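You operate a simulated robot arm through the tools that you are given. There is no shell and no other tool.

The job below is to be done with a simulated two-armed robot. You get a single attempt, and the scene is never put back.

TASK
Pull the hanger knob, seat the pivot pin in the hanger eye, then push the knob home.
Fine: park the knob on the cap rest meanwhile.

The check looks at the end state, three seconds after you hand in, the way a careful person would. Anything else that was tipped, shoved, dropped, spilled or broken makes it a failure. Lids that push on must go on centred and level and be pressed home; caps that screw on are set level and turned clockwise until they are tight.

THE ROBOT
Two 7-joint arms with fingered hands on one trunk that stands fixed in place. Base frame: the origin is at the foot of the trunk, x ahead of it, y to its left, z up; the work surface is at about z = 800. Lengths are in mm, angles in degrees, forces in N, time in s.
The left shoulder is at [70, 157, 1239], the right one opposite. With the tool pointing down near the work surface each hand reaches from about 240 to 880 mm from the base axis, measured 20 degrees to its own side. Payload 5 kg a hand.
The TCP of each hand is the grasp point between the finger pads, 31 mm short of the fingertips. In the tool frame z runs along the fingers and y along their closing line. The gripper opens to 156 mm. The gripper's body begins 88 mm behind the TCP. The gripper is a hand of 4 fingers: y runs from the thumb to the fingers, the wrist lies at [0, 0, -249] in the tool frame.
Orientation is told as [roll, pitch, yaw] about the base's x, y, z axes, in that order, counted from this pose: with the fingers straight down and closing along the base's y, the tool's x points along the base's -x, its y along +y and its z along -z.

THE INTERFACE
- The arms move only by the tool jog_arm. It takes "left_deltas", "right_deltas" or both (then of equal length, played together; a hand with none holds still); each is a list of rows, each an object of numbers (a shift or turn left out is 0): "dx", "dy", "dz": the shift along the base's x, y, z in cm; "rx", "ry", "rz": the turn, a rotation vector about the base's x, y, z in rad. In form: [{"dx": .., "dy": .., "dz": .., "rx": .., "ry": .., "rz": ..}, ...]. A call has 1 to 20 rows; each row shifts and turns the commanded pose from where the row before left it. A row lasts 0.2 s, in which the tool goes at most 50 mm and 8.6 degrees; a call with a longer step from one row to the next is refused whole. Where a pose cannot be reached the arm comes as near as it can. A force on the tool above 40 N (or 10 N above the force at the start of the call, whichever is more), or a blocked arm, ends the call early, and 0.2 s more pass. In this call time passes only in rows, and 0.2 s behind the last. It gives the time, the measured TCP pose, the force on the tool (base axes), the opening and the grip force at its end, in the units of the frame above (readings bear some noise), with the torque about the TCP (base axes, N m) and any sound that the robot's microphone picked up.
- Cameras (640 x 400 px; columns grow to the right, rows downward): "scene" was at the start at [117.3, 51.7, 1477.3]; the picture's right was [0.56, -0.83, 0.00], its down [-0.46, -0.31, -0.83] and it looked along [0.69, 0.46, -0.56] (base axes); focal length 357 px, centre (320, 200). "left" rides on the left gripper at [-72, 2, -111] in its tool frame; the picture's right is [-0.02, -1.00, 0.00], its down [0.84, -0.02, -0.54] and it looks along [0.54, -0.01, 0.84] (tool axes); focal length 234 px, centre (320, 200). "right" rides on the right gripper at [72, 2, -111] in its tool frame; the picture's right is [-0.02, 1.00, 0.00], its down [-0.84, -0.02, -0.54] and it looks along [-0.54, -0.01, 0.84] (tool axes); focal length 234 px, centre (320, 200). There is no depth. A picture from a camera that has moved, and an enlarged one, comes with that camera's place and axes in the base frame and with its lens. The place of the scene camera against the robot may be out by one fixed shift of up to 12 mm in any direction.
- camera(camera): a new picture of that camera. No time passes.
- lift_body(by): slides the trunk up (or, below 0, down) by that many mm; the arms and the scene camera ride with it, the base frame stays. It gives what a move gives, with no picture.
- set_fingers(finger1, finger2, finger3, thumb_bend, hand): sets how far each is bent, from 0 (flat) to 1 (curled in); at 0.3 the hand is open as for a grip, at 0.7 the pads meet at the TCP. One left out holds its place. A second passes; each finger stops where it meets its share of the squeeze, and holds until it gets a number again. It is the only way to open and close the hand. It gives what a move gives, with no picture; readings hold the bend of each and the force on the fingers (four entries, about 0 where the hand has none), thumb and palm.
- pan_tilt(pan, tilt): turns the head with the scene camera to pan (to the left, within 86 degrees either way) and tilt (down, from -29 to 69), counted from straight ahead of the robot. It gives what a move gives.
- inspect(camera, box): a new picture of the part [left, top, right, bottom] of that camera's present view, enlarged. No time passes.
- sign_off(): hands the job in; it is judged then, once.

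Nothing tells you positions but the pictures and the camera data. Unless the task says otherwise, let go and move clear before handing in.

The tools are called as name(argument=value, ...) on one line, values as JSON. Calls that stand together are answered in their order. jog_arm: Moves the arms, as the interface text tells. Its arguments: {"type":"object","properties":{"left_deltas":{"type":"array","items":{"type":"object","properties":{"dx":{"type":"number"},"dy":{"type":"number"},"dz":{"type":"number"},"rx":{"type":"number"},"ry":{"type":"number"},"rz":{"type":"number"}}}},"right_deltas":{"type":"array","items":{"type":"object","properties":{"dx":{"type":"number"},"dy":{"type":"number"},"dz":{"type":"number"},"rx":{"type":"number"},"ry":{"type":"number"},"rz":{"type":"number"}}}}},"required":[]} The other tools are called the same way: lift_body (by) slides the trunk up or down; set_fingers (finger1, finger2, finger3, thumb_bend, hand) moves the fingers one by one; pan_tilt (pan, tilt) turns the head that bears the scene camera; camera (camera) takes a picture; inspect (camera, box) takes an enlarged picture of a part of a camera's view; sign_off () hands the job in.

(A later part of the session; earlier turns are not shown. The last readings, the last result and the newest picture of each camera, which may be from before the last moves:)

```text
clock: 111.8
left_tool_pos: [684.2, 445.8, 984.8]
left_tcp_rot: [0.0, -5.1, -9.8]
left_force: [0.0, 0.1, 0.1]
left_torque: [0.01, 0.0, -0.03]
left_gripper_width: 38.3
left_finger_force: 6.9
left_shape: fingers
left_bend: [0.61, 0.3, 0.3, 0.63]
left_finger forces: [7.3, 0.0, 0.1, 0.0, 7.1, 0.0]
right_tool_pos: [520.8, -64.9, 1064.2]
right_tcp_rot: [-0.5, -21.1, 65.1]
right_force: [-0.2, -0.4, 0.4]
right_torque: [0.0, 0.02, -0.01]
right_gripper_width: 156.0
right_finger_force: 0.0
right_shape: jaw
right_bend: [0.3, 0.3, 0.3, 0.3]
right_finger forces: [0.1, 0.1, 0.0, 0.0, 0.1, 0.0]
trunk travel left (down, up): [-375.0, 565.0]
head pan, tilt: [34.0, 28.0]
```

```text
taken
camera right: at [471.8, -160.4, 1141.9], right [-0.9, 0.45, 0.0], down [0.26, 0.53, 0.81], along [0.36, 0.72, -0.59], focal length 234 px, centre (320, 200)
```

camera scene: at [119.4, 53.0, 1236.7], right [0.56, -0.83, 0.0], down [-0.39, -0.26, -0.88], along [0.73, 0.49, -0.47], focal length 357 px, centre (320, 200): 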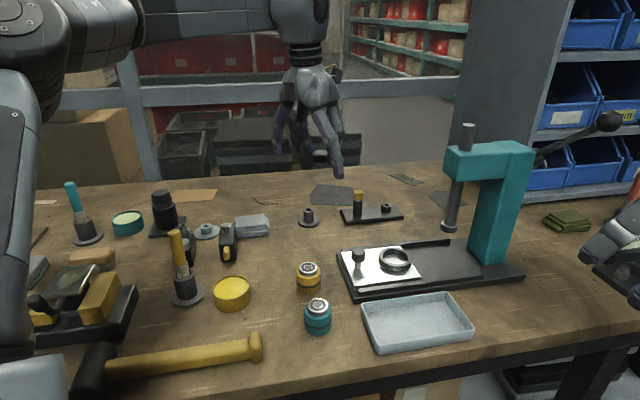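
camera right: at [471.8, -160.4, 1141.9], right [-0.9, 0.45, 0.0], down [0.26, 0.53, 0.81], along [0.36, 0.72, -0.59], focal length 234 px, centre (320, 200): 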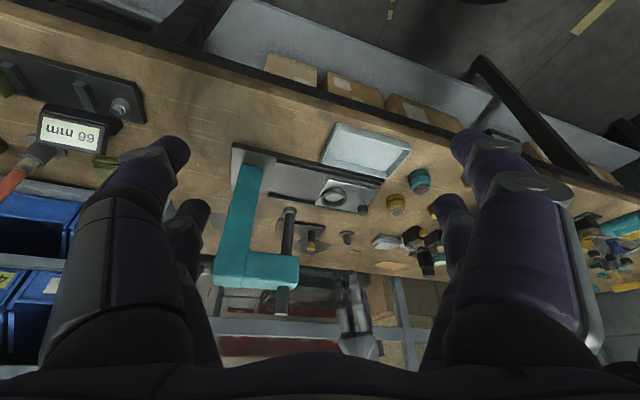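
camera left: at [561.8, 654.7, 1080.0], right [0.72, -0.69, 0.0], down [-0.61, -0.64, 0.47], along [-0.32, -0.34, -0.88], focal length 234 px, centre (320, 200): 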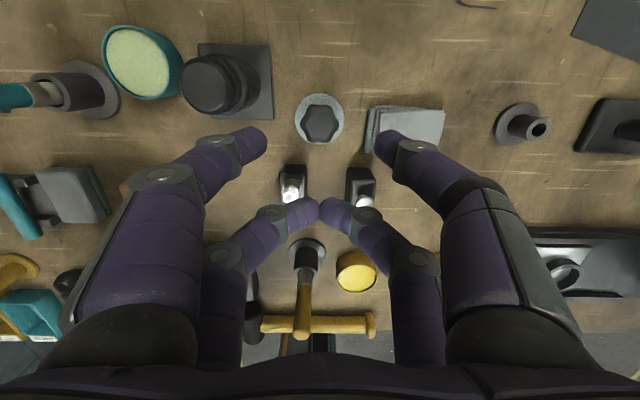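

Everything else looks in place. I'll zoom in on the held knob from both cameras to judge its level.

inspect(camera="scene", box=[280, 115, 350, 190])

inspect(camera="scene", box=[288, 135, 328, 170])

inspect(camera="right", box=[330, 265, 380, 315])

inspect(camera="left", box=[270, 100, 370, 190])

```text
5.33 times, centred on (315, 152) of scene
camera zoom: at [119.4, 53.0, 1236.7], right [0.56, -0.83, 0.0], down [-0.39, -0.26, -0.88], along [0.73, 0.49, -0.47], focal length 1905 px, centre (347, 453)
```

zoom: 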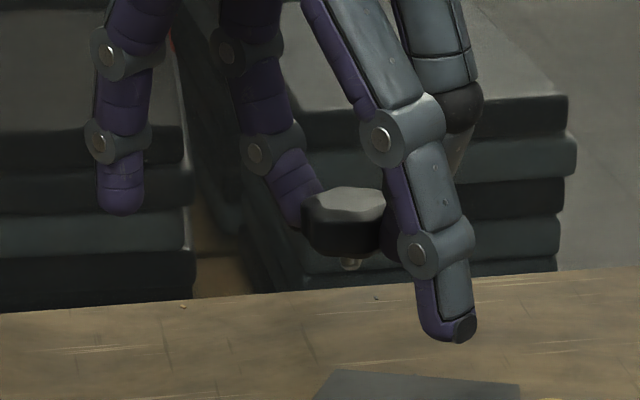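

```text
11.43 times, centred on (308, 152) of scene
camera zoom: at [119.4, 53.0, 1236.7], right [0.56, -0.83, 0.0], down [-0.39, -0.26, -0.88], along [0.73, 0.49, -0.47], focal length 4082 px, centre (457, 743)
```

zoom: 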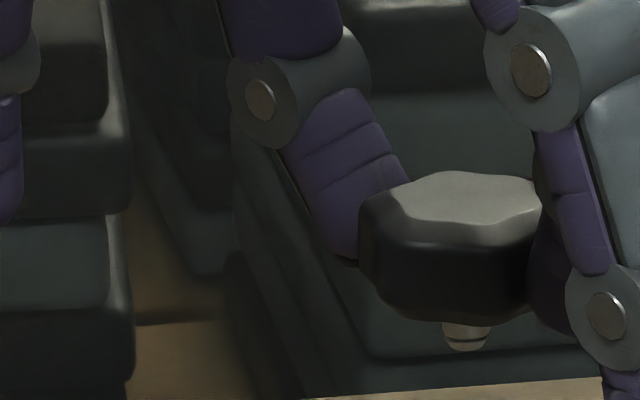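

```text
8.00 times, centred on (355, 290) of right
camera zoom: at [471.8, -160.4, 1141.9], right [-0.9, 0.45, 0.0], down [0.26, 0.53, 0.81], along [0.36, 0.72, -0.59], focal length 1873 px, centre (40, -520)
```

zoom: 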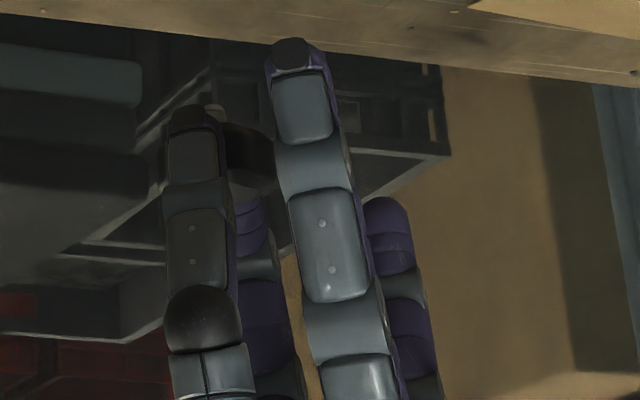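

```text
4.44 times, centred on (320, 145) of left
camera zoom: at [746.0, 437.1, 1102.6], right [-0.15, -0.99, 0.0], down [-0.87, 0.13, 0.47], along [-0.46, 0.07, -0.88], focal length 1041 px, centre (320, 444)
```

zoom: 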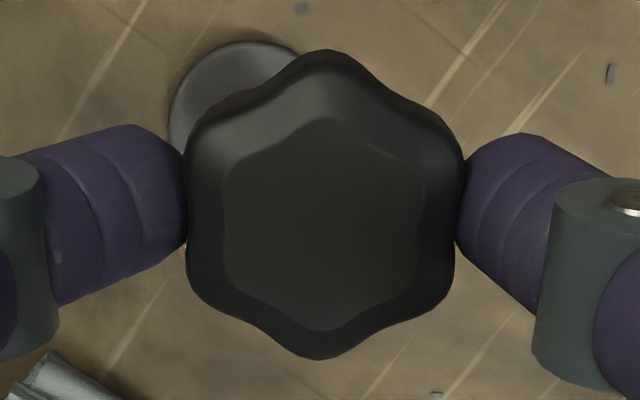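

The knob hangs level in the pinch. I'll raise the trunk 60 mm for a better reach at the plate, then bring the knob over its boss well above the pin.

lift_body(by=60)

jog_arm(left_deltas=[{"dx": 1.0, "dy": -1.0, "dz": -3.5}, {"dx": 1.5, "dy": -1.5, "dz": -3.5}, {"dx": 2.0, "dy": -2.0, "dz": -2.0}, {"dx": 2.0, "dy": -2.0, "dz": -1.0}, {"dx": 2.4, "dy": -2.2}, {"dx": 2.35, "dy": -2.22}])

pan_tilt(pan=26, tilt=30)

camera(camera="scene")

camera(camera="left")

```text
clock: 112.8
left_tool_pos: [683.0, 446.6, 1044.3]
left_tcp_rot: [0.0, -4.9, -9.9]
left_force: [-0.1, -0.3, -0.3]
left_torque: [0.0, 0.01, 0.0]
left_gripper_width: 38.1
left_finger_force: 7.6
left_shape: fingers
left_bend: [0.61, 0.3, 0.3, 0.63]
left_finger forces: [7.3, 0.0, 0.1, 0.0, 7.2, 0.0]
right_tool_pos: [519.5, -64.0, 1124.3]
right_tcp_rot: [-0.6, -21.0, 65.0]
right_force: [0.4, -0.5, -0.8]
right_torque: [-0.03, 0.0, 0.03]
right_gripper_width: 156.0
right_finger_force: 0.2
right_shape: jaw
right_bend: [0.3, 0.3, 0.3, 0.3]
right_finger forces: [0.0, 0.0, 0.1, 0.0, 0.1, 0.0]
trunk travel left (down, up): [-435.0, 505.0]
head pan, tilt: [34.0, 28.0]
```

```text
clock: 114.2
left_tool_pos: [798.0, 342.6, 944.2]
left_tcp_rot: [0.0, -5.0, -9.7]
left_force: [0.2, 0.0, 0.0]
left_torque: [-0.06, 0.02, 0.01]
left_gripper_width: 38.2
left_finger_force: 6.9
left_shape: fingers
left_bend: [0.61, 0.3, 0.3, 0.63]
left_finger forces: [7.2, 0.1, 0.0, 0.0, 7.1, 0.0]
right_tool_pos: [522.9, -63.6, 1123.1]
right_tcp_rot: [-0.5, -21.0, 65.1]
right_force: [0.3, 0.4, -0.7]
right_torque: [0.0, 0.02, 0.0]
right_gripper_width: 156.1
right_finger_force: 0.1
right_shape: jaw
right_bend: [0.3, 0.3, 0.3, 0.3]
right_finger forces: [0.1, 0.1, 0.0, 0.0, 0.0, 0.0]
trunk travel left (down, up): [-435.0, 505.0]
head pan, tilt: [34.0, 28.0]
```

```text
clock: 114.9
left_tool_pos: [795.2, 341.3, 946.5]
left_tcp_rot: [-0.1, -5.0, -9.9]
left_force: [0.4, 0.4, -0.4]
left_torque: [-0.01, -0.01, -0.03]
left_gripper_width: 37.7
left_finger_force: 6.8
left_shape: fingers
left_bend: [0.61, 0.3, 0.3, 0.63]
left_finger forces: [7.3, 0.0, 0.0, 0.0, 7.3, 0.0]
right_tool_pos: [520.5, -65.0, 1125.4]
right_tcp_rot: [-0.6, -21.2, 65.0]
right_force: [-0.2, 0.3, 0.0]
right_torque: [0.02, -0.06, 0.0]
right_gripper_width: 156.1
right_finger_force: 0.0
right_shape: jaw
right_bend: [0.3, 0.3, 0.3, 0.3]
right_finger forces: [0.1, 0.0, 0.1, 0.0, 0.0, 0.0]
trunk travel left (down, up): [-435.0, 505.0]
head pan, tilt: [26.0, 30.0]
```

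```text
taken
camera scene: at [124.8, 41.5, 1293.5], right [0.44, -0.9, 0.0], down [-0.45, -0.22, -0.87], along [0.78, 0.38, -0.5], focal length 357 px, centre (320, 200)
```

scene: 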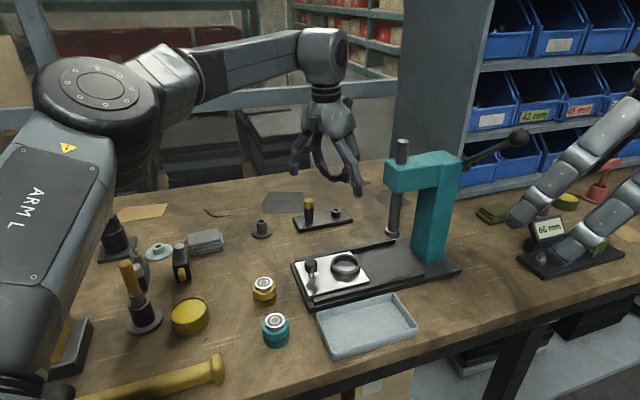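

```text
taken
camera left: at [858.1, 332.6, 1063.3], right [-0.15, -0.99, 0.0], down [-0.87, 0.13, 0.47], along [-0.46, 0.07, -0.88], focal length 234 px, centre (320, 200)
```

left: 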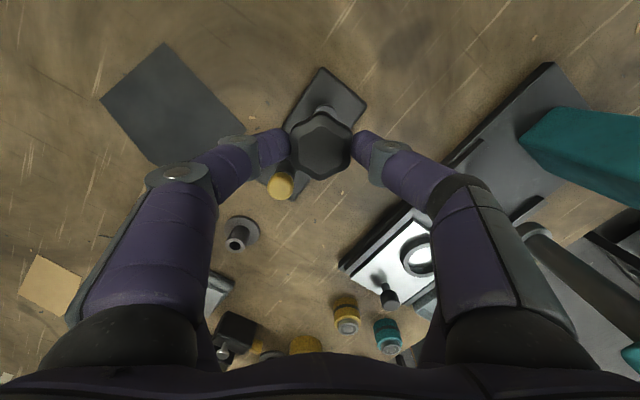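

inspect(camera="scene", box=[285, 150, 365, 230])

inspect(camera="left", box=[260, 60, 390, 210])

inspect(camera="right", box=[260, 190, 360, 290])

```text
5.00 times, centred on (325, 190) of scene
camera zoom: at [124.8, 41.5, 1293.5], right [0.44, -0.9, 0.0], down [-0.45, -0.22, -0.87], along [0.78, 0.38, -0.5], focal length 1786 px, centre (295, 250)
```

zoom: 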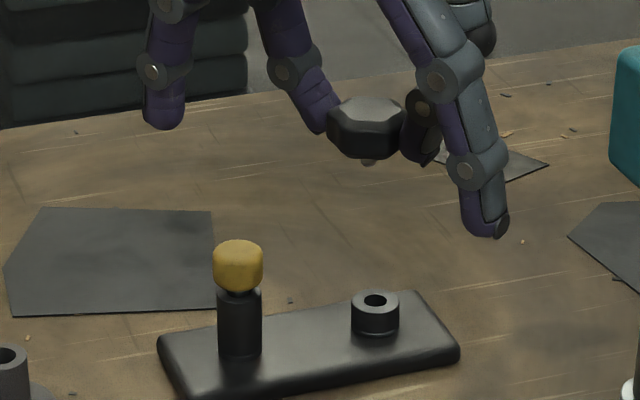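

```text
2.67 times, centred on (325, 135) of left
camera zoom: at [858.1, 332.6, 1063.3], right [-0.15, -0.99, 0.0], down [-0.87, 0.13, 0.47], along [-0.46, 0.07, -0.88], focal length 624 px, centre (307, 373)
```

zoom: 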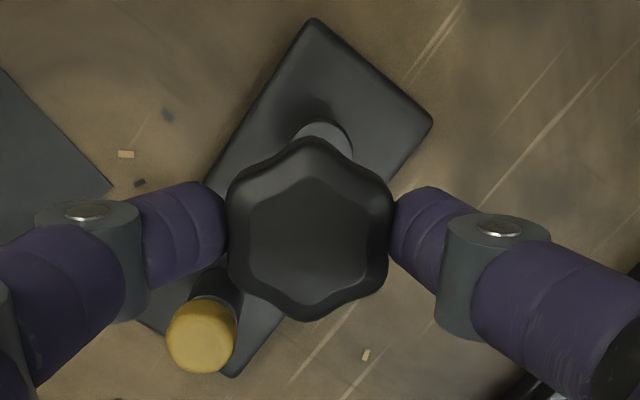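

```text
4.00 times, centred on (310, 240) of right
camera zoom: at [471.6, -160.5, 1202.0], right [-0.9, 0.45, 0.0], down [0.26, 0.52, 0.81], along [0.36, 0.72, -0.59], focal length 937 px, centre (360, 40)
```

zoom: 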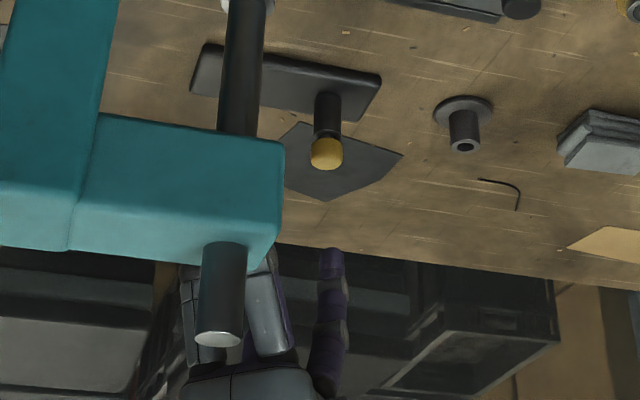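

The right camera's line to the boss is blocked by the press, so I'll use the left wrist camera: I'll back off 30 mm so it sees both the knob and the boss.

jog_arm(left_deltas=[{"dx": -1.5, "dy": -0.2}, {"dx": -1.5, "dy": -0.2}])

inspect(camera="left", box=[250, 40, 390, 180])

inspect(camera="left", box=[290, 60, 350, 110])

inspect(camera="scene", box=[295, 155, 355, 220])

```text
clock: 115.5
left_tool_pos: [766.9, 337.6, 944.6]
left_tcp_rot: [0.1, -5.0, -9.8]
left_force: [-0.8, -0.4, -0.1]
left_torque: [0.01, -0.01, 0.0]
left_gripper_width: 38.0
left_finger_force: 7.0
left_shape: fingers
left_bend: [0.61, 0.3, 0.3, 0.63]
left_finger forces: [7.3, 0.0, 0.0, 0.0, 7.3, 0.0]
right_tool_pos: [519.7, -64.8, 1124.8]
right_tcp_rot: [-0.6, -21.1, 65.0]
right_force: [-0.8, 0.1, -0.4]
right_torque: [-0.01, -0.01, -0.01]
right_gripper_width: 156.1
right_finger_force: 0.0
right_shape: jaw
right_bend: [0.3, 0.3, 0.3, 0.3]
right_finger forces: [0.1, 0.0, 0.1, 0.0, 0.0, 0.1]
trunk travel left (down, up): [-435.0, 505.0]
head pan, tilt: [26.0, 30.0]
```

```text
2.86 times, centred on (320, 110) of left
camera zoom: at [828.5, 328.3, 1062.2], right [-0.15, -0.99, 0.0], down [-0.87, 0.13, 0.47], along [-0.46, 0.07, -0.88], focal length 669 px, centre (320, 457)
```

zoom: 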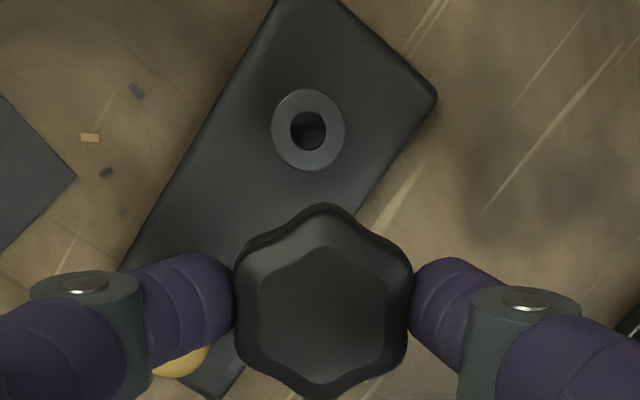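

```text
8.00 times, centred on (320, 85) of left
camera zoom: at [828.5, 328.3, 1062.2], right [-0.15, -0.99, 0.0], down [-0.87, 0.13, 0.47], along [-0.46, 0.07, -0.88], focal length 1873 px, centre (320, 1120)
```

zoom: 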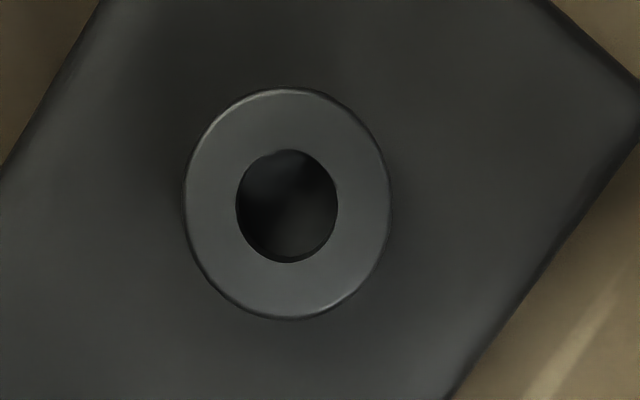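

```text
6.15 times, centred on (325, 188) of scene
camera zoom: at [124.9, 41.5, 1293.5], right [0.44, -0.9, 0.0], down [-0.45, -0.22, -0.87], along [0.78, 0.38, -0.5], focal length 2198 px, centre (289, 277)
```

zoom: 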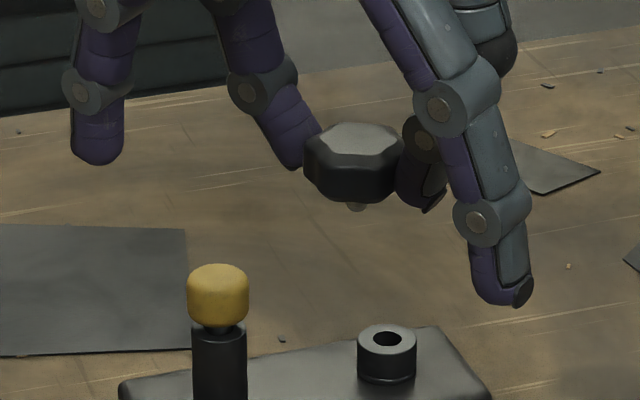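

The wrist camera gives a consistent offset: the knob must move (+30.9, -0.2) mm to sit over the boss. I'll go there, lowering to a few mm above the boss, and check from the scene camera.

jog_arm(left_deltas=[{"dx": 1.545, "dy": -0.01, "dz": -1.0}, {"dx": 1.545, "dy": -0.01, "dz": -1.5}, {"dz": -2.0}, {"dz": -1.5}])

inspect(camera="scene", box=[310, 180, 360, 225])

inspect(camera="left", box=[250, 60, 390, 200])

```text
clock: 116.5
left_tool_pos: [798.1, 333.2, 883.0]
left_tcp_rot: [0.0, -5.0, -9.9]
left_force: [-1.3, 0.1, -0.8]
left_torque: [-0.01, 0.0, -0.04]
left_gripper_width: 38.0
left_finger_force: 7.0
left_shape: fingers
left_bend: [0.61, 0.3, 0.3, 0.63]
left_finger forces: [7.2, 0.0, 0.0, 0.1, 7.1, 0.0]
right_tool_pos: [519.8, -64.5, 1124.8]
right_tcp_rot: [-0.4, -21.1, 65.0]
right_force: [0.7, -0.3, 0.4]
right_torque: [0.0, 0.02, 0.0]
right_gripper_width: 156.0
right_finger_force: 0.0
right_shape: jaw
right_bend: [0.3, 0.3, 0.3, 0.3]
right_finger forces: [0.0, 0.1, 0.0, 0.1, 0.1, 0.0]
trunk travel left (down, up): [-435.0, 505.0]
head pan, tilt: [26.0, 30.0]
```

```text
8.89 times, centred on (335, 202) of scene
camera zoom: at [125.9, 41.7, 1293.4], right [0.44, -0.9, 0.0], down [-0.45, -0.22, -0.87], along [0.78, 0.38, -0.5], focal length 3175 px, centre (187, 178)
```

zoom: 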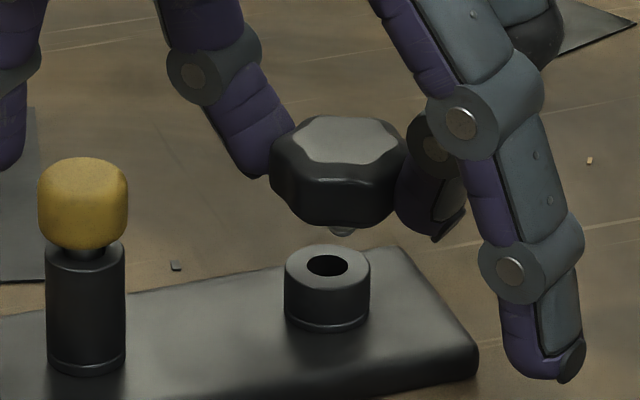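

```text
2.86 times, centred on (320, 130) of left
camera zoom: at [860.1, 324.1, 1000.1], right [-0.15, -0.99, 0.0], down [-0.87, 0.13, 0.47], along [-0.46, 0.07, -0.88], focal length 669 px, centre (320, 400)
```

zoom: 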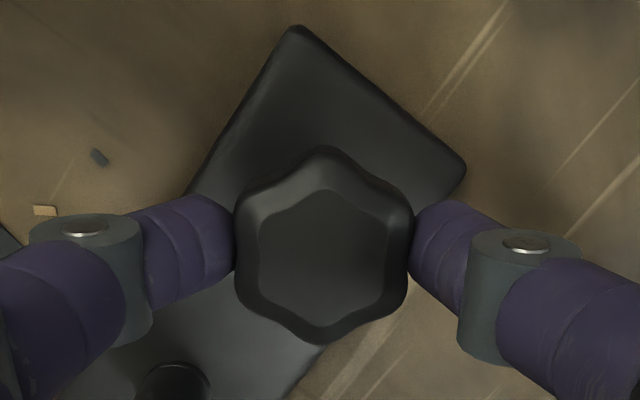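

The knob needs to shift about 3.7 mm in +y according to the scene view. I'll correct and re-check.

jog_arm(left_deltas=[{"dx": -0.04, "dy": 0.2}, {"dy": 0.17}])

inspect(camera="scene", box=[315, 185, 355, 220])

```text
clock: 117.1
left_tool_pos: [796.7, 336.2, 884.7]
left_tcp_rot: [-0.1, -5.1, -9.9]
left_force: [0.0, -0.3, -0.5]
left_torque: [0.0, 0.01, -0.02]
left_gripper_width: 38.1
left_finger_force: 7.3
left_shape: fingers
left_bend: [0.61, 0.3, 0.3, 0.63]
left_finger forces: [7.2, 0.0, 0.0, 0.0, 7.1, 0.0]
right_tool_pos: [520.1, -65.1, 1125.8]
right_tcp_rot: [-0.7, -21.1, 65.1]
right_force: [-0.6, 0.4, -0.1]
right_torque: [-0.02, 0.0, -0.02]
right_gripper_width: 155.9
right_finger_force: 0.1
right_shape: jaw
right_bend: [0.3, 0.3, 0.3, 0.3]
right_finger forces: [0.0, 0.0, 0.0, 0.1, 0.0, 0.1]
trunk travel left (down, up): [-435.0, 505.0]
head pan, tilt: [26.0, 30.0]
```

```text
11.43 times, centred on (335, 202) of scene
camera zoom: at [125.3, 41.6, 1293.5], right [0.44, -0.9, 0.0], down [-0.45, -0.22, -0.87], along [0.78, 0.38, -0.5], focal length 4082 px, centre (149, 171)
```

zoom: 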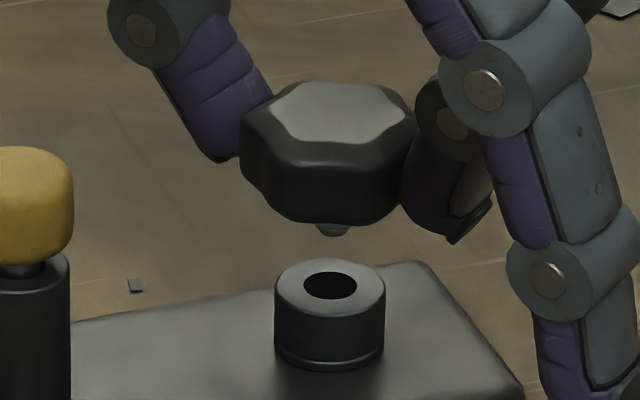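

The stem is now lined up over the boss hole. I'll lower in small steps and watch for contact.

jog_arm(left_deltas=[{"dz": -0.4}, {"dz": -0.4}])

inspect(camera="scene", box=[315, 185, 355, 220])

jog_arm(left_deltas=[{"dz": -0.2}, {"dz": -0.2}])

inspect(camera="scene", box=[315, 185, 355, 220])

```text
clock: 117.7
left_tool_pos: [797.5, 336.2, 877.2]
left_tcp_rot: [0.0, -5.0, -9.8]
left_force: [0.1, 0.4, -1.1]
left_torque: [0.01, 0.01, 0.01]
left_gripper_width: 38.1
left_finger_force: 7.1
left_shape: fingers
left_bend: [0.61, 0.3, 0.3, 0.63]
left_finger forces: [7.2, 0.1, 0.1, 0.0, 7.1, 0.0]
right_tool_pos: [520.8, -64.4, 1124.4]
right_tcp_rot: [-0.6, -21.0, 64.9]
right_force: [-0.5, -0.3, 0.0]
right_torque: [0.05, 0.0, 0.01]
right_gripper_width: 155.9
right_finger_force: 0.1
right_shape: jaw
right_bend: [0.3, 0.3, 0.3, 0.3]
right_finger forces: [0.1, 0.0, 0.1, 0.0, 0.1, 0.1]
trunk travel left (down, up): [-435.0, 505.0]
head pan, tilt: [26.0, 30.0]
```

```text
11.43 times, centred on (335, 202) of scene
camera zoom: at [125.3, 41.5, 1293.5], right [0.44, -0.9, 0.0], down [-0.45, -0.22, -0.87], along [0.78, 0.38, -0.5], focal length 4082 px, centre (149, 171)
```

zoom: 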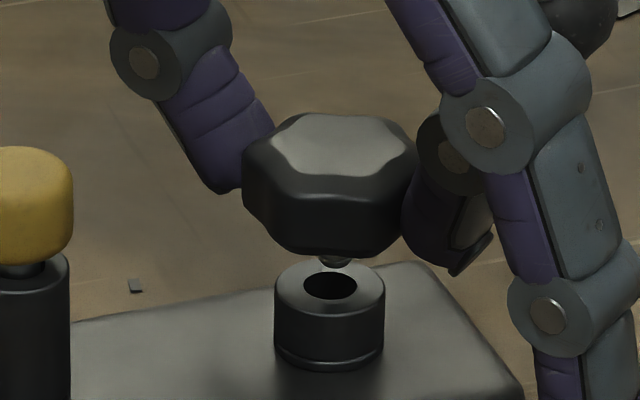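

```text
clock: 118.3
left_tool_pos: [797.1, 336.6, 873.5]
left_tcp_rot: [0.0, -5.2, -9.9]
left_force: [1.0, 0.3, -0.3]
left_torque: [-0.04, 0.01, 0.04]
left_gripper_width: 38.2
left_finger_force: 7.4
left_shape: fingers
left_bend: [0.61, 0.3, 0.3, 0.63]
left_finger forces: [7.2, 0.1, 0.0, 0.1, 7.1, 0.0]
right_tool_pos: [519.9, -65.3, 1124.7]
right_tcp_rot: [-0.6, -21.1, 65.0]
right_force: [-0.2, -0.3, 0.4]
right_torque: [-0.02, 0.03, 0.02]
right_gripper_width: 156.0
right_finger_force: 0.0
right_shape: jaw
right_bend: [0.3, 0.3, 0.3, 0.3]
right_finger forces: [0.0, 0.1, 0.1, 0.1, 0.0, 0.0]
trunk travel left (down, up): [-435.0, 505.0]
head pan, tilt: [26.0, 30.0]
```

```text
11.43 times, centred on (335, 202) of scene
camera zoom: at [125.3, 41.5, 1293.5], right [0.44, -0.9, 0.0], down [-0.45, -0.22, -0.87], along [0.78, 0.38, -0.5], focal length 4082 px, centre (149, 171)
```

zoom: 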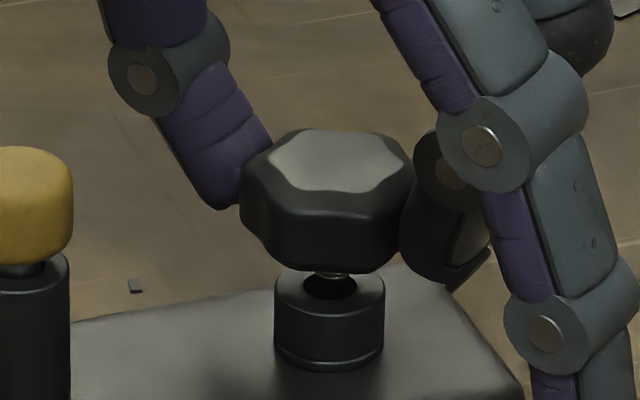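

jog_arm(left_deltas=[{"dz": -0.15}, {"dz": -0.15}])

inspect(camera="scene", box=[317, 190, 349, 218])

jog_arm(left_deltas=[{"dz": -0.15}, {"dz": -0.15}])

inspect(camera="scene", box=[317, 190, 349, 218])

```text
clock: 118.9
left_tool_pos: [796.2, 336.1, 870.4]
left_tcp_rot: [0.1, -5.0, -9.8]
left_force: [-0.3, 0.2, 0.3]
left_torque: [0.02, 0.02, -0.03]
left_gripper_width: 37.8
left_finger_force: 7.2
left_shape: fingers
left_bend: [0.61, 0.3, 0.3, 0.63]
left_finger forces: [7.3, 0.1, 0.0, 0.1, 7.1, 0.1]
right_tool_pos: [520.7, -64.7, 1124.9]
right_tcp_rot: [-0.7, -21.1, 65.1]
right_force: [0.8, 0.7, 0.0]
right_torque: [-0.01, 0.01, 0.02]
right_gripper_width: 155.9
right_finger_force: 0.0
right_shape: jaw
right_bend: [0.3, 0.3, 0.3, 0.3]
right_finger forces: [0.0, 0.0, 0.1, 0.0, 0.0, 0.0]
trunk travel left (down, up): [-435.0, 505.0]
head pan, tilt: [26.0, 30.0]
```

```text
14.29 times, centred on (333, 204) of scene
camera zoom: at [125.3, 41.5, 1293.5], right [0.44, -0.9, 0.0], down [-0.45, -0.22, -0.87], along [0.78, 0.38, -0.5], focal length 5102 px, centre (134, 143)
```

zoom: 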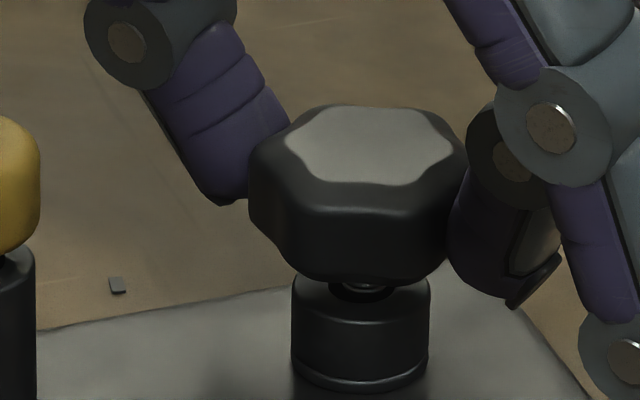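

```text
clock: 119.5
left_tool_pos: [795.3, 335.5, 867.9]
left_tcp_rot: [0.0, -4.9, -10.0]
left_force: [0.2, -0.4, -0.1]
left_torque: [-0.01, 0.0, -0.02]
left_gripper_width: 38.1
left_finger_force: 7.2
left_shape: fingers
left_bend: [0.61, 0.3, 0.3, 0.63]
left_finger forces: [7.2, 0.1, 0.0, 0.0, 7.1, 0.1]
right_tool_pos: [520.2, -64.8, 1124.8]
right_tcp_rot: [-0.6, -21.0, 65.0]
right_force: [0.9, 0.0, 0.7]
right_torque: [-0.04, -0.02, -0.02]
right_gripper_width: 155.7
right_finger_force: 0.0
right_shape: jaw
right_bend: [0.3, 0.3, 0.3, 0.3]
right_finger forces: [0.0, 0.0, 0.0, 0.0, 0.0, 0.0]
trunk travel left (down, up): [-435.0, 505.0]
head pan, tilt: [26.0, 30.0]
```

```text
14.29 times, centred on (333, 204) of scene
camera zoom: at [125.3, 41.5, 1293.5], right [0.44, -0.9, 0.0], down [-0.45, -0.22, -0.87], along [0.78, 0.38, -0.5], focal length 5102 px, centre (134, 143)
```

zoom: 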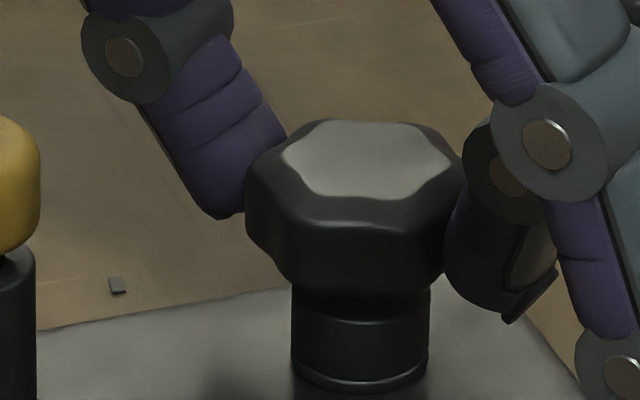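

The stem is entering the boss with no resistance. I'll continue down in small steps until it meets the snap.

jog_arm(left_deltas=[{"dz": -0.15}, {"dz": -0.15}])

jog_arm(left_deltas=[{"dz": -0.15}, {"dz": -0.15}])

inspect(camera="scene", box=[317, 190, 349, 218])

```text
clock: 120.1
left_tool_pos: [795.5, 335.9, 863.4]
left_tcp_rot: [0.0, -5.1, -9.8]
left_force: [-0.8, -1.7, -0.6]
left_torque: [-0.03, -0.04, 0.0]
left_gripper_width: 38.2
left_finger_force: 7.2
left_shape: fingers
left_bend: [0.61, 0.3, 0.3, 0.63]
left_finger forces: [7.3, 0.1, 0.0, 0.0, 7.1, 0.1]
right_tool_pos: [521.5, -64.7, 1125.3]
right_tcp_rot: [-0.5, -21.0, 65.0]
right_force: [-0.8, -0.3, -0.1]
right_torque: [-0.02, 0.01, -0.01]
right_gripper_width: 155.8
right_finger_force: 0.1
right_shape: jaw
right_bend: [0.3, 0.3, 0.3, 0.3]
right_finger forces: [0.0, 0.1, 0.0, 0.0, 0.1, 0.1]
trunk travel left (down, up): [-435.0, 505.0]
head pan, tilt: [26.0, 30.0]
```

```text
clock: 120.7
left_tool_pos: [795.7, 336.1, 860.7]
left_tcp_rot: [0.0, -5.1, -9.9]
left_force: [0.8, 0.9, -0.4]
left_torque: [0.02, -0.01, 0.01]
left_gripper_width: 38.0
left_finger_force: 7.0
left_shape: fingers
left_bend: [0.61, 0.3, 0.3, 0.63]
left_finger forces: [7.3, 0.1, 0.0, 0.0, 7.2, 0.0]
right_tool_pos: [520.4, -64.8, 1125.2]
right_tcp_rot: [-0.6, -21.1, 65.0]
right_force: [-0.1, -0.4, 0.5]
right_torque: [-0.04, 0.02, 0.02]
right_gripper_width: 155.8
right_finger_force: 0.0
right_shape: jaw
right_bend: [0.3, 0.3, 0.3, 0.3]
right_finger forces: [0.0, 0.1, 0.0, 0.1, 0.0, 0.1]
trunk travel left (down, up): [-435.0, 505.0]
head pan, tilt: [26.0, 30.0]
```

```text
14.29 times, centred on (333, 204) of scene
camera zoom: at [125.2, 41.4, 1293.5], right [0.44, -0.9, 0.0], down [-0.45, -0.22, -0.87], along [0.78, 0.38, -0.5], focal length 5102 px, centre (134, 143)
```

zoom: 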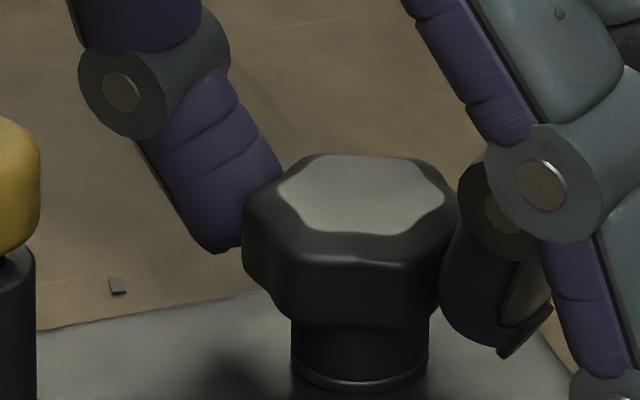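

jog_arm(left_deltas=[{"dz": -0.12}, {"dz": -0.12}])

jog_arm(left_deltas=[{"dz": -0.12}, {"dz": -0.12}])

inspect(camera="scene", box=[317, 190, 349, 218])

```text
clock: 121.3
left_tool_pos: [796.0, 336.0, 860.5]
left_tcp_rot: [-0.1, -5.2, -9.8]
left_force: [1.7, 1.5, 6.9]
left_torque: [0.0, -0.25, 0.0]
left_gripper_width: 37.6
left_finger_force: 8.7
left_shape: fingers
left_bend: [0.61, 0.3, 0.3, 0.63]
left_finger forces: [9.5, 0.0, 0.0, 0.1, 7.9, 0.0]
right_tool_pos: [519.0, -64.8, 1124.4]
right_tcp_rot: [-0.6, -21.0, 65.0]
right_force: [0.3, 0.2, -0.2]
right_torque: [0.03, -0.01, 0.0]
right_gripper_width: 156.1
right_finger_force: 0.1
right_shape: jaw
right_bend: [0.3, 0.3, 0.3, 0.3]
right_finger forces: [0.0, 0.0, 0.1, 0.1, 0.0, 0.0]
trunk travel left (down, up): [-435.0, 505.0]
head pan, tilt: [26.0, 30.0]
heard: snap
```

```text
clock: 121.9
left_tool_pos: [795.6, 335.4, 857.4]
left_tcp_rot: [0.0, -5.3, -9.8]
left_force: [5.8, 2.4, 14.0]
left_torque: [0.04, -0.49, 0.01]
left_gripper_width: 37.9
left_finger_force: 9.6
left_shape: fingers
left_bend: [0.6, 0.3, 0.3, 0.64]
left_finger forces: [10.9, 0.0, 0.1, 0.0, 8.2, 0.0]
right_tool_pos: [519.1, -64.9, 1126.3]
right_tcp_rot: [-0.6, -21.2, 65.0]
right_force: [0.0, -0.8, 1.4]
right_torque: [-0.02, 0.01, 0.01]
right_gripper_width: 155.9
right_finger_force: 0.0
right_shape: jaw
right_bend: [0.3, 0.3, 0.3, 0.3]
right_finger forces: [0.0, 0.0, 0.1, 0.0, 0.0, 0.0]
trunk travel left (down, up): [-435.0, 505.0]
head pan, tilt: [26.0, 30.0]
```

```text
14.29 times, centred on (333, 204) of scene
camera zoom: at [123.9, 40.9, 1293.8], right [0.44, -0.9, 0.0], down [-0.45, -0.22, -0.87], along [0.78, 0.38, -0.5], focal length 5102 px, centre (134, 143)
```

zoom: 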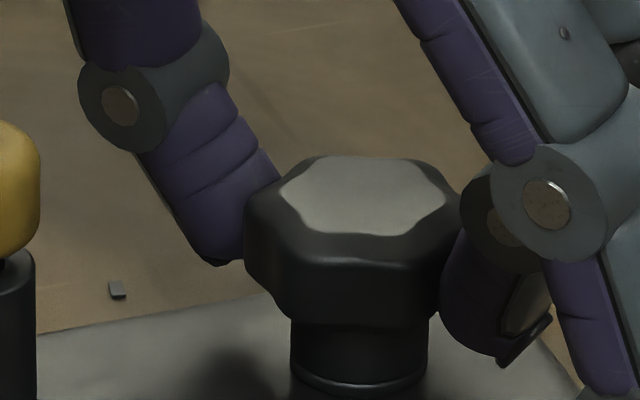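

A "snap" was heard: the knob has clicked home. I'll release the pinch and check that it sits level and flush.

set_fingers(hand="left", finger1=0.58, thumb_bend=0.58)

set_fingers(hand="left", finger1=0.53, thumb_bend=0.53)

inspect(camera="scene", box=[317, 190, 349, 218])

inspect(camera="left", box=[250, 80, 390, 220])

```text
clock: 122.9
left_tool_pos: [794.8, 335.3, 856.7]
left_tcp_rot: [0.0, -5.0, -10.0]
left_force: [0.3, 0.3, 0.2]
left_torque: [-0.02, 0.01, -0.04]
left_gripper_width: 52.2
left_finger_force: 0.2
left_shape: fingers
left_bend: [0.57, 0.3, 0.3, 0.57]
left_finger forces: [0.0, 0.1, 0.0, 0.0, 0.0, 0.0]
right_tool_pos: [520.0, -64.6, 1125.5]
right_tcp_rot: [-0.6, -21.1, 65.0]
right_force: [0.0, 0.0, 1.5]
right_torque: [0.01, -0.02, -0.01]
right_gripper_width: 155.7
right_finger_force: 0.0
right_shape: jaw
right_bend: [0.3, 0.3, 0.3, 0.3]
right_finger forces: [0.1, 0.0, 0.1, 0.0, 0.0, 0.1]
trunk travel left (down, up): [-435.0, 505.0]
head pan, tilt: [26.0, 30.0]
```

```text
clock: 123.9
left_tool_pos: [795.7, 336.7, 855.8]
left_tcp_rot: [-0.1, -5.0, -9.9]
left_force: [0.4, 0.5, 0.1]
left_torque: [0.0, -0.01, 0.02]
left_gripper_width: 68.1
left_finger_force: 0.0
left_shape: fingers
left_bend: [0.53, 0.3, 0.3, 0.53]
left_finger forces: [0.0, 0.0, 0.0, 0.0, 0.1, 0.1]
right_tool_pos: [519.9, -65.2, 1124.3]
right_tcp_rot: [-0.5, -21.1, 65.1]
right_force: [-0.1, 0.3, -0.2]
right_torque: [0.0, 0.02, -0.01]
right_gripper_width: 155.9
right_finger_force: 0.1
right_shape: jaw
right_bend: [0.3, 0.3, 0.3, 0.3]
right_finger forces: [0.0, 0.1, 0.0, 0.0, 0.0, 0.0]
trunk travel left (down, up): [-435.0, 505.0]
head pan, tilt: [26.0, 30.0]
```

```text
14.29 times, centred on (333, 204) of scene
camera zoom: at [125.2, 41.5, 1293.5], right [0.44, -0.9, 0.0], down [-0.45, -0.22, -0.87], along [0.78, 0.38, -0.5], focal length 5102 px, centre (134, 143)
```

zoom: 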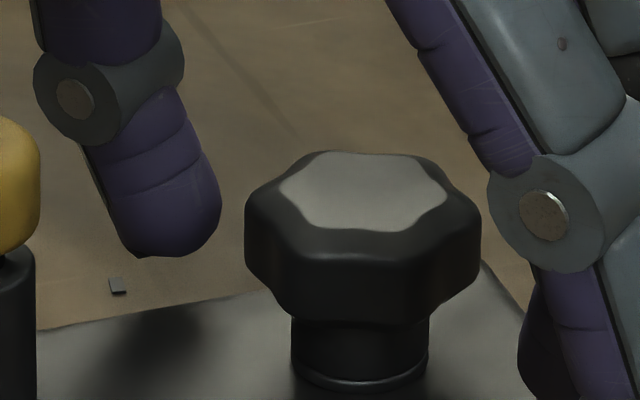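

```text
2.86 times, centred on (320, 150) of left
camera zoom: at [857.9, 327.2, 973.5], right [-0.15, -0.99, 0.0], down [-0.87, 0.13, 0.47], along [-0.46, 0.07, -0.88], focal length 669 px, centre (320, 343)
```

zoom: 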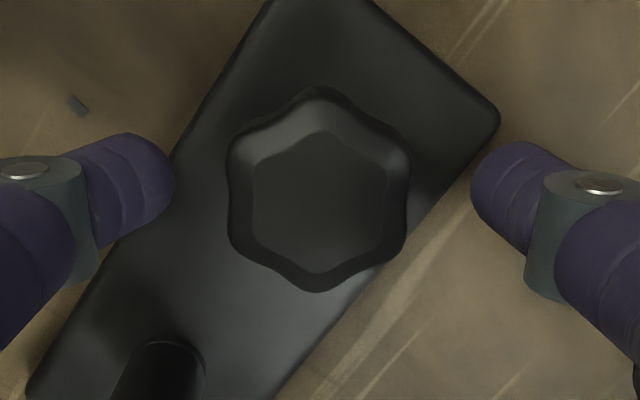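

The knob sits centred and level. I'll lift, close the two fingertips together and press straight down on its top to be sure it's fully home.

jog_arm(left_deltas=[{"dz": 1.5}, {"dz": 2.0}, {"dz": 1.5}])

set_fingers(hand="left", finger1=0.7, thumb_bend=0.7)

inspect(camera="left", box=[250, 80, 390, 220])

inspect(camera="scene", box=[300, 170, 360, 225])

```text
clock: 124.7
left_tool_pos: [797.9, 333.3, 906.0]
left_tcp_rot: [0.1, -5.0, -10.0]
left_force: [-0.2, 0.1, 0.4]
left_torque: [-0.01, -0.02, -0.06]
left_gripper_width: 68.3
left_finger_force: 0.0
left_shape: fingers
left_bend: [0.53, 0.3, 0.3, 0.53]
left_finger forces: [0.0, 0.0, 0.1, 0.1, 0.1, 0.0]
right_tool_pos: [519.7, -65.2, 1124.5]
right_tcp_rot: [-0.6, -21.0, 65.1]
right_force: [-0.5, 0.8, 0.0]
right_torque: [0.01, 0.01, -0.01]
right_gripper_width: 155.7
right_finger_force: 0.1
right_shape: jaw
right_bend: [0.3, 0.3, 0.3, 0.3]
right_finger forces: [0.1, 0.0, 0.0, 0.0, 0.0, 0.0]
trunk travel left (down, up): [-435.0, 505.0]
head pan, tilt: [26.0, 30.0]
```

```text
clock: 125.7
left_tool_pos: [797.2, 333.8, 906.6]
left_tcp_rot: [0.0, -5.0, -9.9]
left_force: [0.7, 0.6, 0.0]
left_torque: [0.04, 0.0, -0.02]
left_gripper_width: 4.8
left_finger_force: 0.1
left_shape: fingers
left_bend: [0.7, 0.3, 0.3, 0.7]
left_finger forces: [0.1, 0.0, 0.0, 0.0, 0.0, 0.0]
right_tool_pos: [519.8, -65.7, 1125.3]
right_tcp_rot: [-0.6, -21.0, 65.0]
right_force: [0.4, -0.6, 0.8]
right_torque: [-0.02, -0.01, 0.04]
right_gripper_width: 155.9
right_finger_force: 0.2
right_shape: jaw
right_bend: [0.3, 0.3, 0.3, 0.3]
right_finger forces: [0.1, 0.1, 0.0, 0.0, 0.1, 0.0]
trunk travel left (down, up): [-435.0, 505.0]
head pan, tilt: [26.0, 30.0]
```

```text
2.86 times, centred on (320, 150) of left
camera zoom: at [859.8, 325.0, 1023.8], right [-0.15, -0.99, 0.0], down [-0.87, 0.13, 0.47], along [-0.46, 0.07, -0.88], focal length 669 px, centre (320, 343)
```

zoom: 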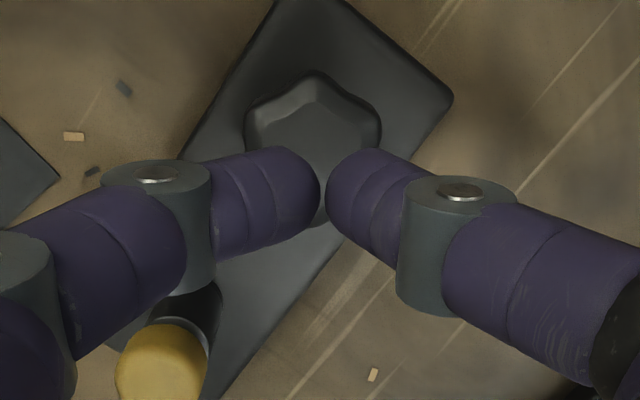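

```text
7.27 times, centred on (330, 198) of scene
camera zoom: at [125.2, 41.4, 1293.5], right [0.44, -0.9, 0.0], down [-0.45, -0.22, -0.87], along [0.78, 0.38, -0.5], focal length 2597 px, centre (247, 218)
```

zoom: 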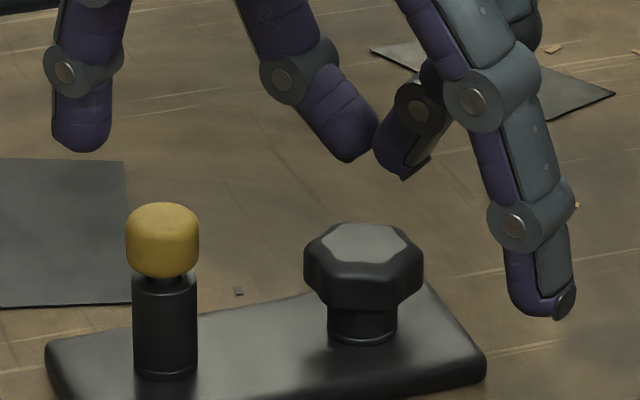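

jog_arm(left_deltas=[{"dx": 0.05, "dy": 0.3, "dz": -1.0}, {"dz": -0.8}])

jog_arm(left_deltas=[{"dz": -0.3}, {"dz": -0.2}])

jog_arm(left_deltas=[{"dz": -0.2}, {"dz": -0.2}])

inspect(camera="scene", box=[300, 170, 360, 225])

```text
clock: 126.3
left_tool_pos: [795.6, 337.5, 888.0]
left_tcp_rot: [0.0, -5.1, -9.9]
left_force: [-0.3, 0.0, 0.3]
left_torque: [0.0, -0.04, -0.03]
left_gripper_width: 4.7
left_finger_force: 0.0
left_shape: fingers
left_bend: [0.7, 0.3, 0.3, 0.7]
left_finger forces: [0.1, 0.1, 0.0, 0.0, 0.0, 0.0]
right_tool_pos: [520.0, -63.6, 1126.0]
right_tcp_rot: [-0.7, -21.1, 65.0]
right_force: [-0.8, -0.5, -0.1]
right_torque: [-0.01, 0.01, 0.01]
right_gripper_width: 155.6
right_finger_force: 0.2
right_shape: jaw
right_bend: [0.3, 0.3, 0.3, 0.3]
right_finger forces: [0.0, 0.1, 0.1, 0.1, 0.1, 0.0]
trunk travel left (down, up): [-435.0, 505.0]
head pan, tilt: [26.0, 30.0]
```

```text
clock: 126.9
left_tool_pos: [795.9, 337.6, 882.1]
left_tcp_rot: [0.0, -5.0, -9.9]
left_force: [-0.4, -0.6, -0.2]
left_torque: [0.02, 0.01, 0.02]
left_gripper_width: 4.7
left_finger_force: 0.0
left_shape: fingers
left_bend: [0.7, 0.3, 0.3, 0.7]
left_finger forces: [0.1, 0.0, 0.0, 0.1, 0.0, 0.0]
right_tool_pos: [519.4, -64.1, 1123.7]
right_tcp_rot: [-0.6, -21.1, 65.0]
right_force: [0.4, 0.8, 0.9]
right_torque: [0.01, 0.0, 0.04]
right_gripper_width: 155.9
right_finger_force: 0.0
right_shape: jaw
right_bend: [0.3, 0.3, 0.3, 0.3]
right_finger forces: [0.0, 0.1, 0.1, 0.0, 0.1, 0.0]
trunk travel left (down, up): [-435.0, 505.0]
head pan, tilt: [26.0, 30.0]
```

```text
clock: 127.5
left_tool_pos: [796.2, 338.8, 880.3]
left_tcp_rot: [0.0, -5.1, -9.9]
left_force: [0.3, 0.2, 0.3]
left_torque: [0.02, 0.03, 0.0]
left_gripper_width: 4.6
left_finger_force: 0.1
left_shape: fingers
left_bend: [0.7, 0.3, 0.3, 0.7]
left_finger forces: [0.0, 0.0, 0.0, 0.1, 0.1, 0.1]
right_tool_pos: [519.4, -63.9, 1124.6]
right_tcp_rot: [-0.6, -21.0, 65.0]
right_force: [-0.1, -0.8, 0.1]
right_torque: [-0.02, -0.01, -0.02]
right_gripper_width: 155.9
right_finger_force: 0.1
right_shape: jaw
right_bend: [0.3, 0.3, 0.3, 0.3]
right_finger forces: [0.0, 0.0, 0.0, 0.1, 0.0, 0.0]
trunk travel left (down, up): [-435.0, 505.0]
head pan, tilt: [26.0, 30.0]
```

```text
7.27 times, centred on (330, 198) of scene
camera zoom: at [125.3, 41.5, 1293.5], right [0.44, -0.9, 0.0], down [-0.45, -0.22, -0.87], along [0.78, 0.38, -0.5], focal length 2597 px, centre (247, 218)
```

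zoom: 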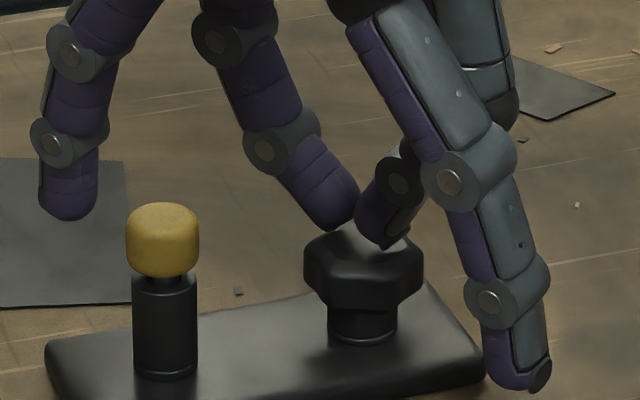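

jog_arm(left_deltas=[{"dz": -0.2}, {"dz": -0.2}])

jog_arm(left_deltas=[{"dz": -0.2}, {"dz": -0.2}])

inspect(camera="scene", box=[300, 170, 360, 225])

```text
clock: 128.1
left_tool_pos: [795.5, 339.0, 877.0]
left_tcp_rot: [0.0, -5.3, -9.8]
left_force: [0.4, -1.0, 6.0]
left_torque: [-0.07, -0.12, -0.02]
left_gripper_width: 4.7
left_finger_force: 3.2
left_shape: fingers
left_bend: [0.7, 0.3, 0.3, 0.7]
left_finger forces: [2.1, 0.0, 0.0, 0.0, 4.0, 0.0]
right_tool_pos: [521.1, -65.2, 1125.6]
right_tcp_rot: [-0.6, -21.1, 65.0]
right_force: [0.4, -0.3, -1.1]
right_torque: [0.03, 0.02, 0.01]
right_gripper_width: 156.0
right_finger_force: 0.0
right_shape: jaw
right_bend: [0.3, 0.3, 0.3, 0.3]
right_finger forces: [0.1, 0.1, 0.1, 0.0, 0.1, 0.0]
trunk travel left (down, up): [-435.0, 505.0]
head pan, tilt: [26.0, 30.0]
```

```text
clock: 128.7
left_tool_pos: [796.1, 339.5, 877.2]
left_tcp_rot: [0.0, -5.3, -9.9]
left_force: [-1.6, -0.4, 17.8]
left_torque: [-0.18, -0.29, -0.03]
left_gripper_width: 4.6
left_finger_force: 9.1
left_shape: fingers
left_bend: [0.7, 0.3, 0.3, 0.7]
left_finger forces: [7.3, 0.0, 0.1, 0.0, 11.2, 0.0]
right_tool_pos: [517.6, -66.2, 1125.9]
right_tcp_rot: [-0.6, -21.2, 65.0]
right_force: [-0.4, -0.3, 1.0]
right_torque: [-0.03, 0.02, 0.02]
right_gripper_width: 156.0
right_finger_force: 0.0
right_shape: jaw
right_bend: [0.3, 0.3, 0.3, 0.3]
right_finger forces: [0.0, 0.0, 0.0, 0.0, 0.0, 0.0]
trunk travel left (down, up): [-435.0, 505.0]
head pan, tilt: [26.0, 30.0]
```

```text
7.27 times, centred on (330, 198) of scene
camera zoom: at [122.6, 40.3, 1294.0], right [0.44, -0.9, 0.0], down [-0.45, -0.22, -0.87], along [0.78, 0.38, -0.5], focal length 2597 px, centre (247, 218)
```

zoom: 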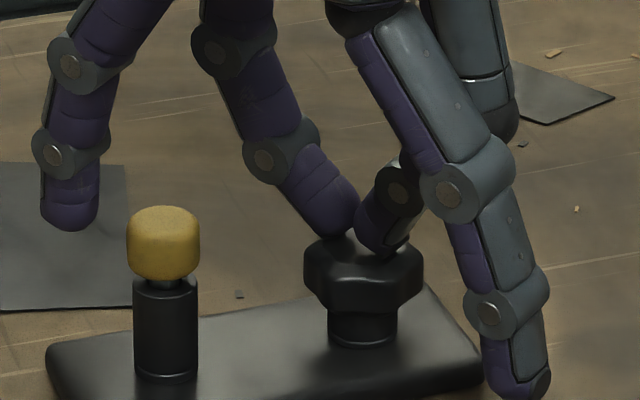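

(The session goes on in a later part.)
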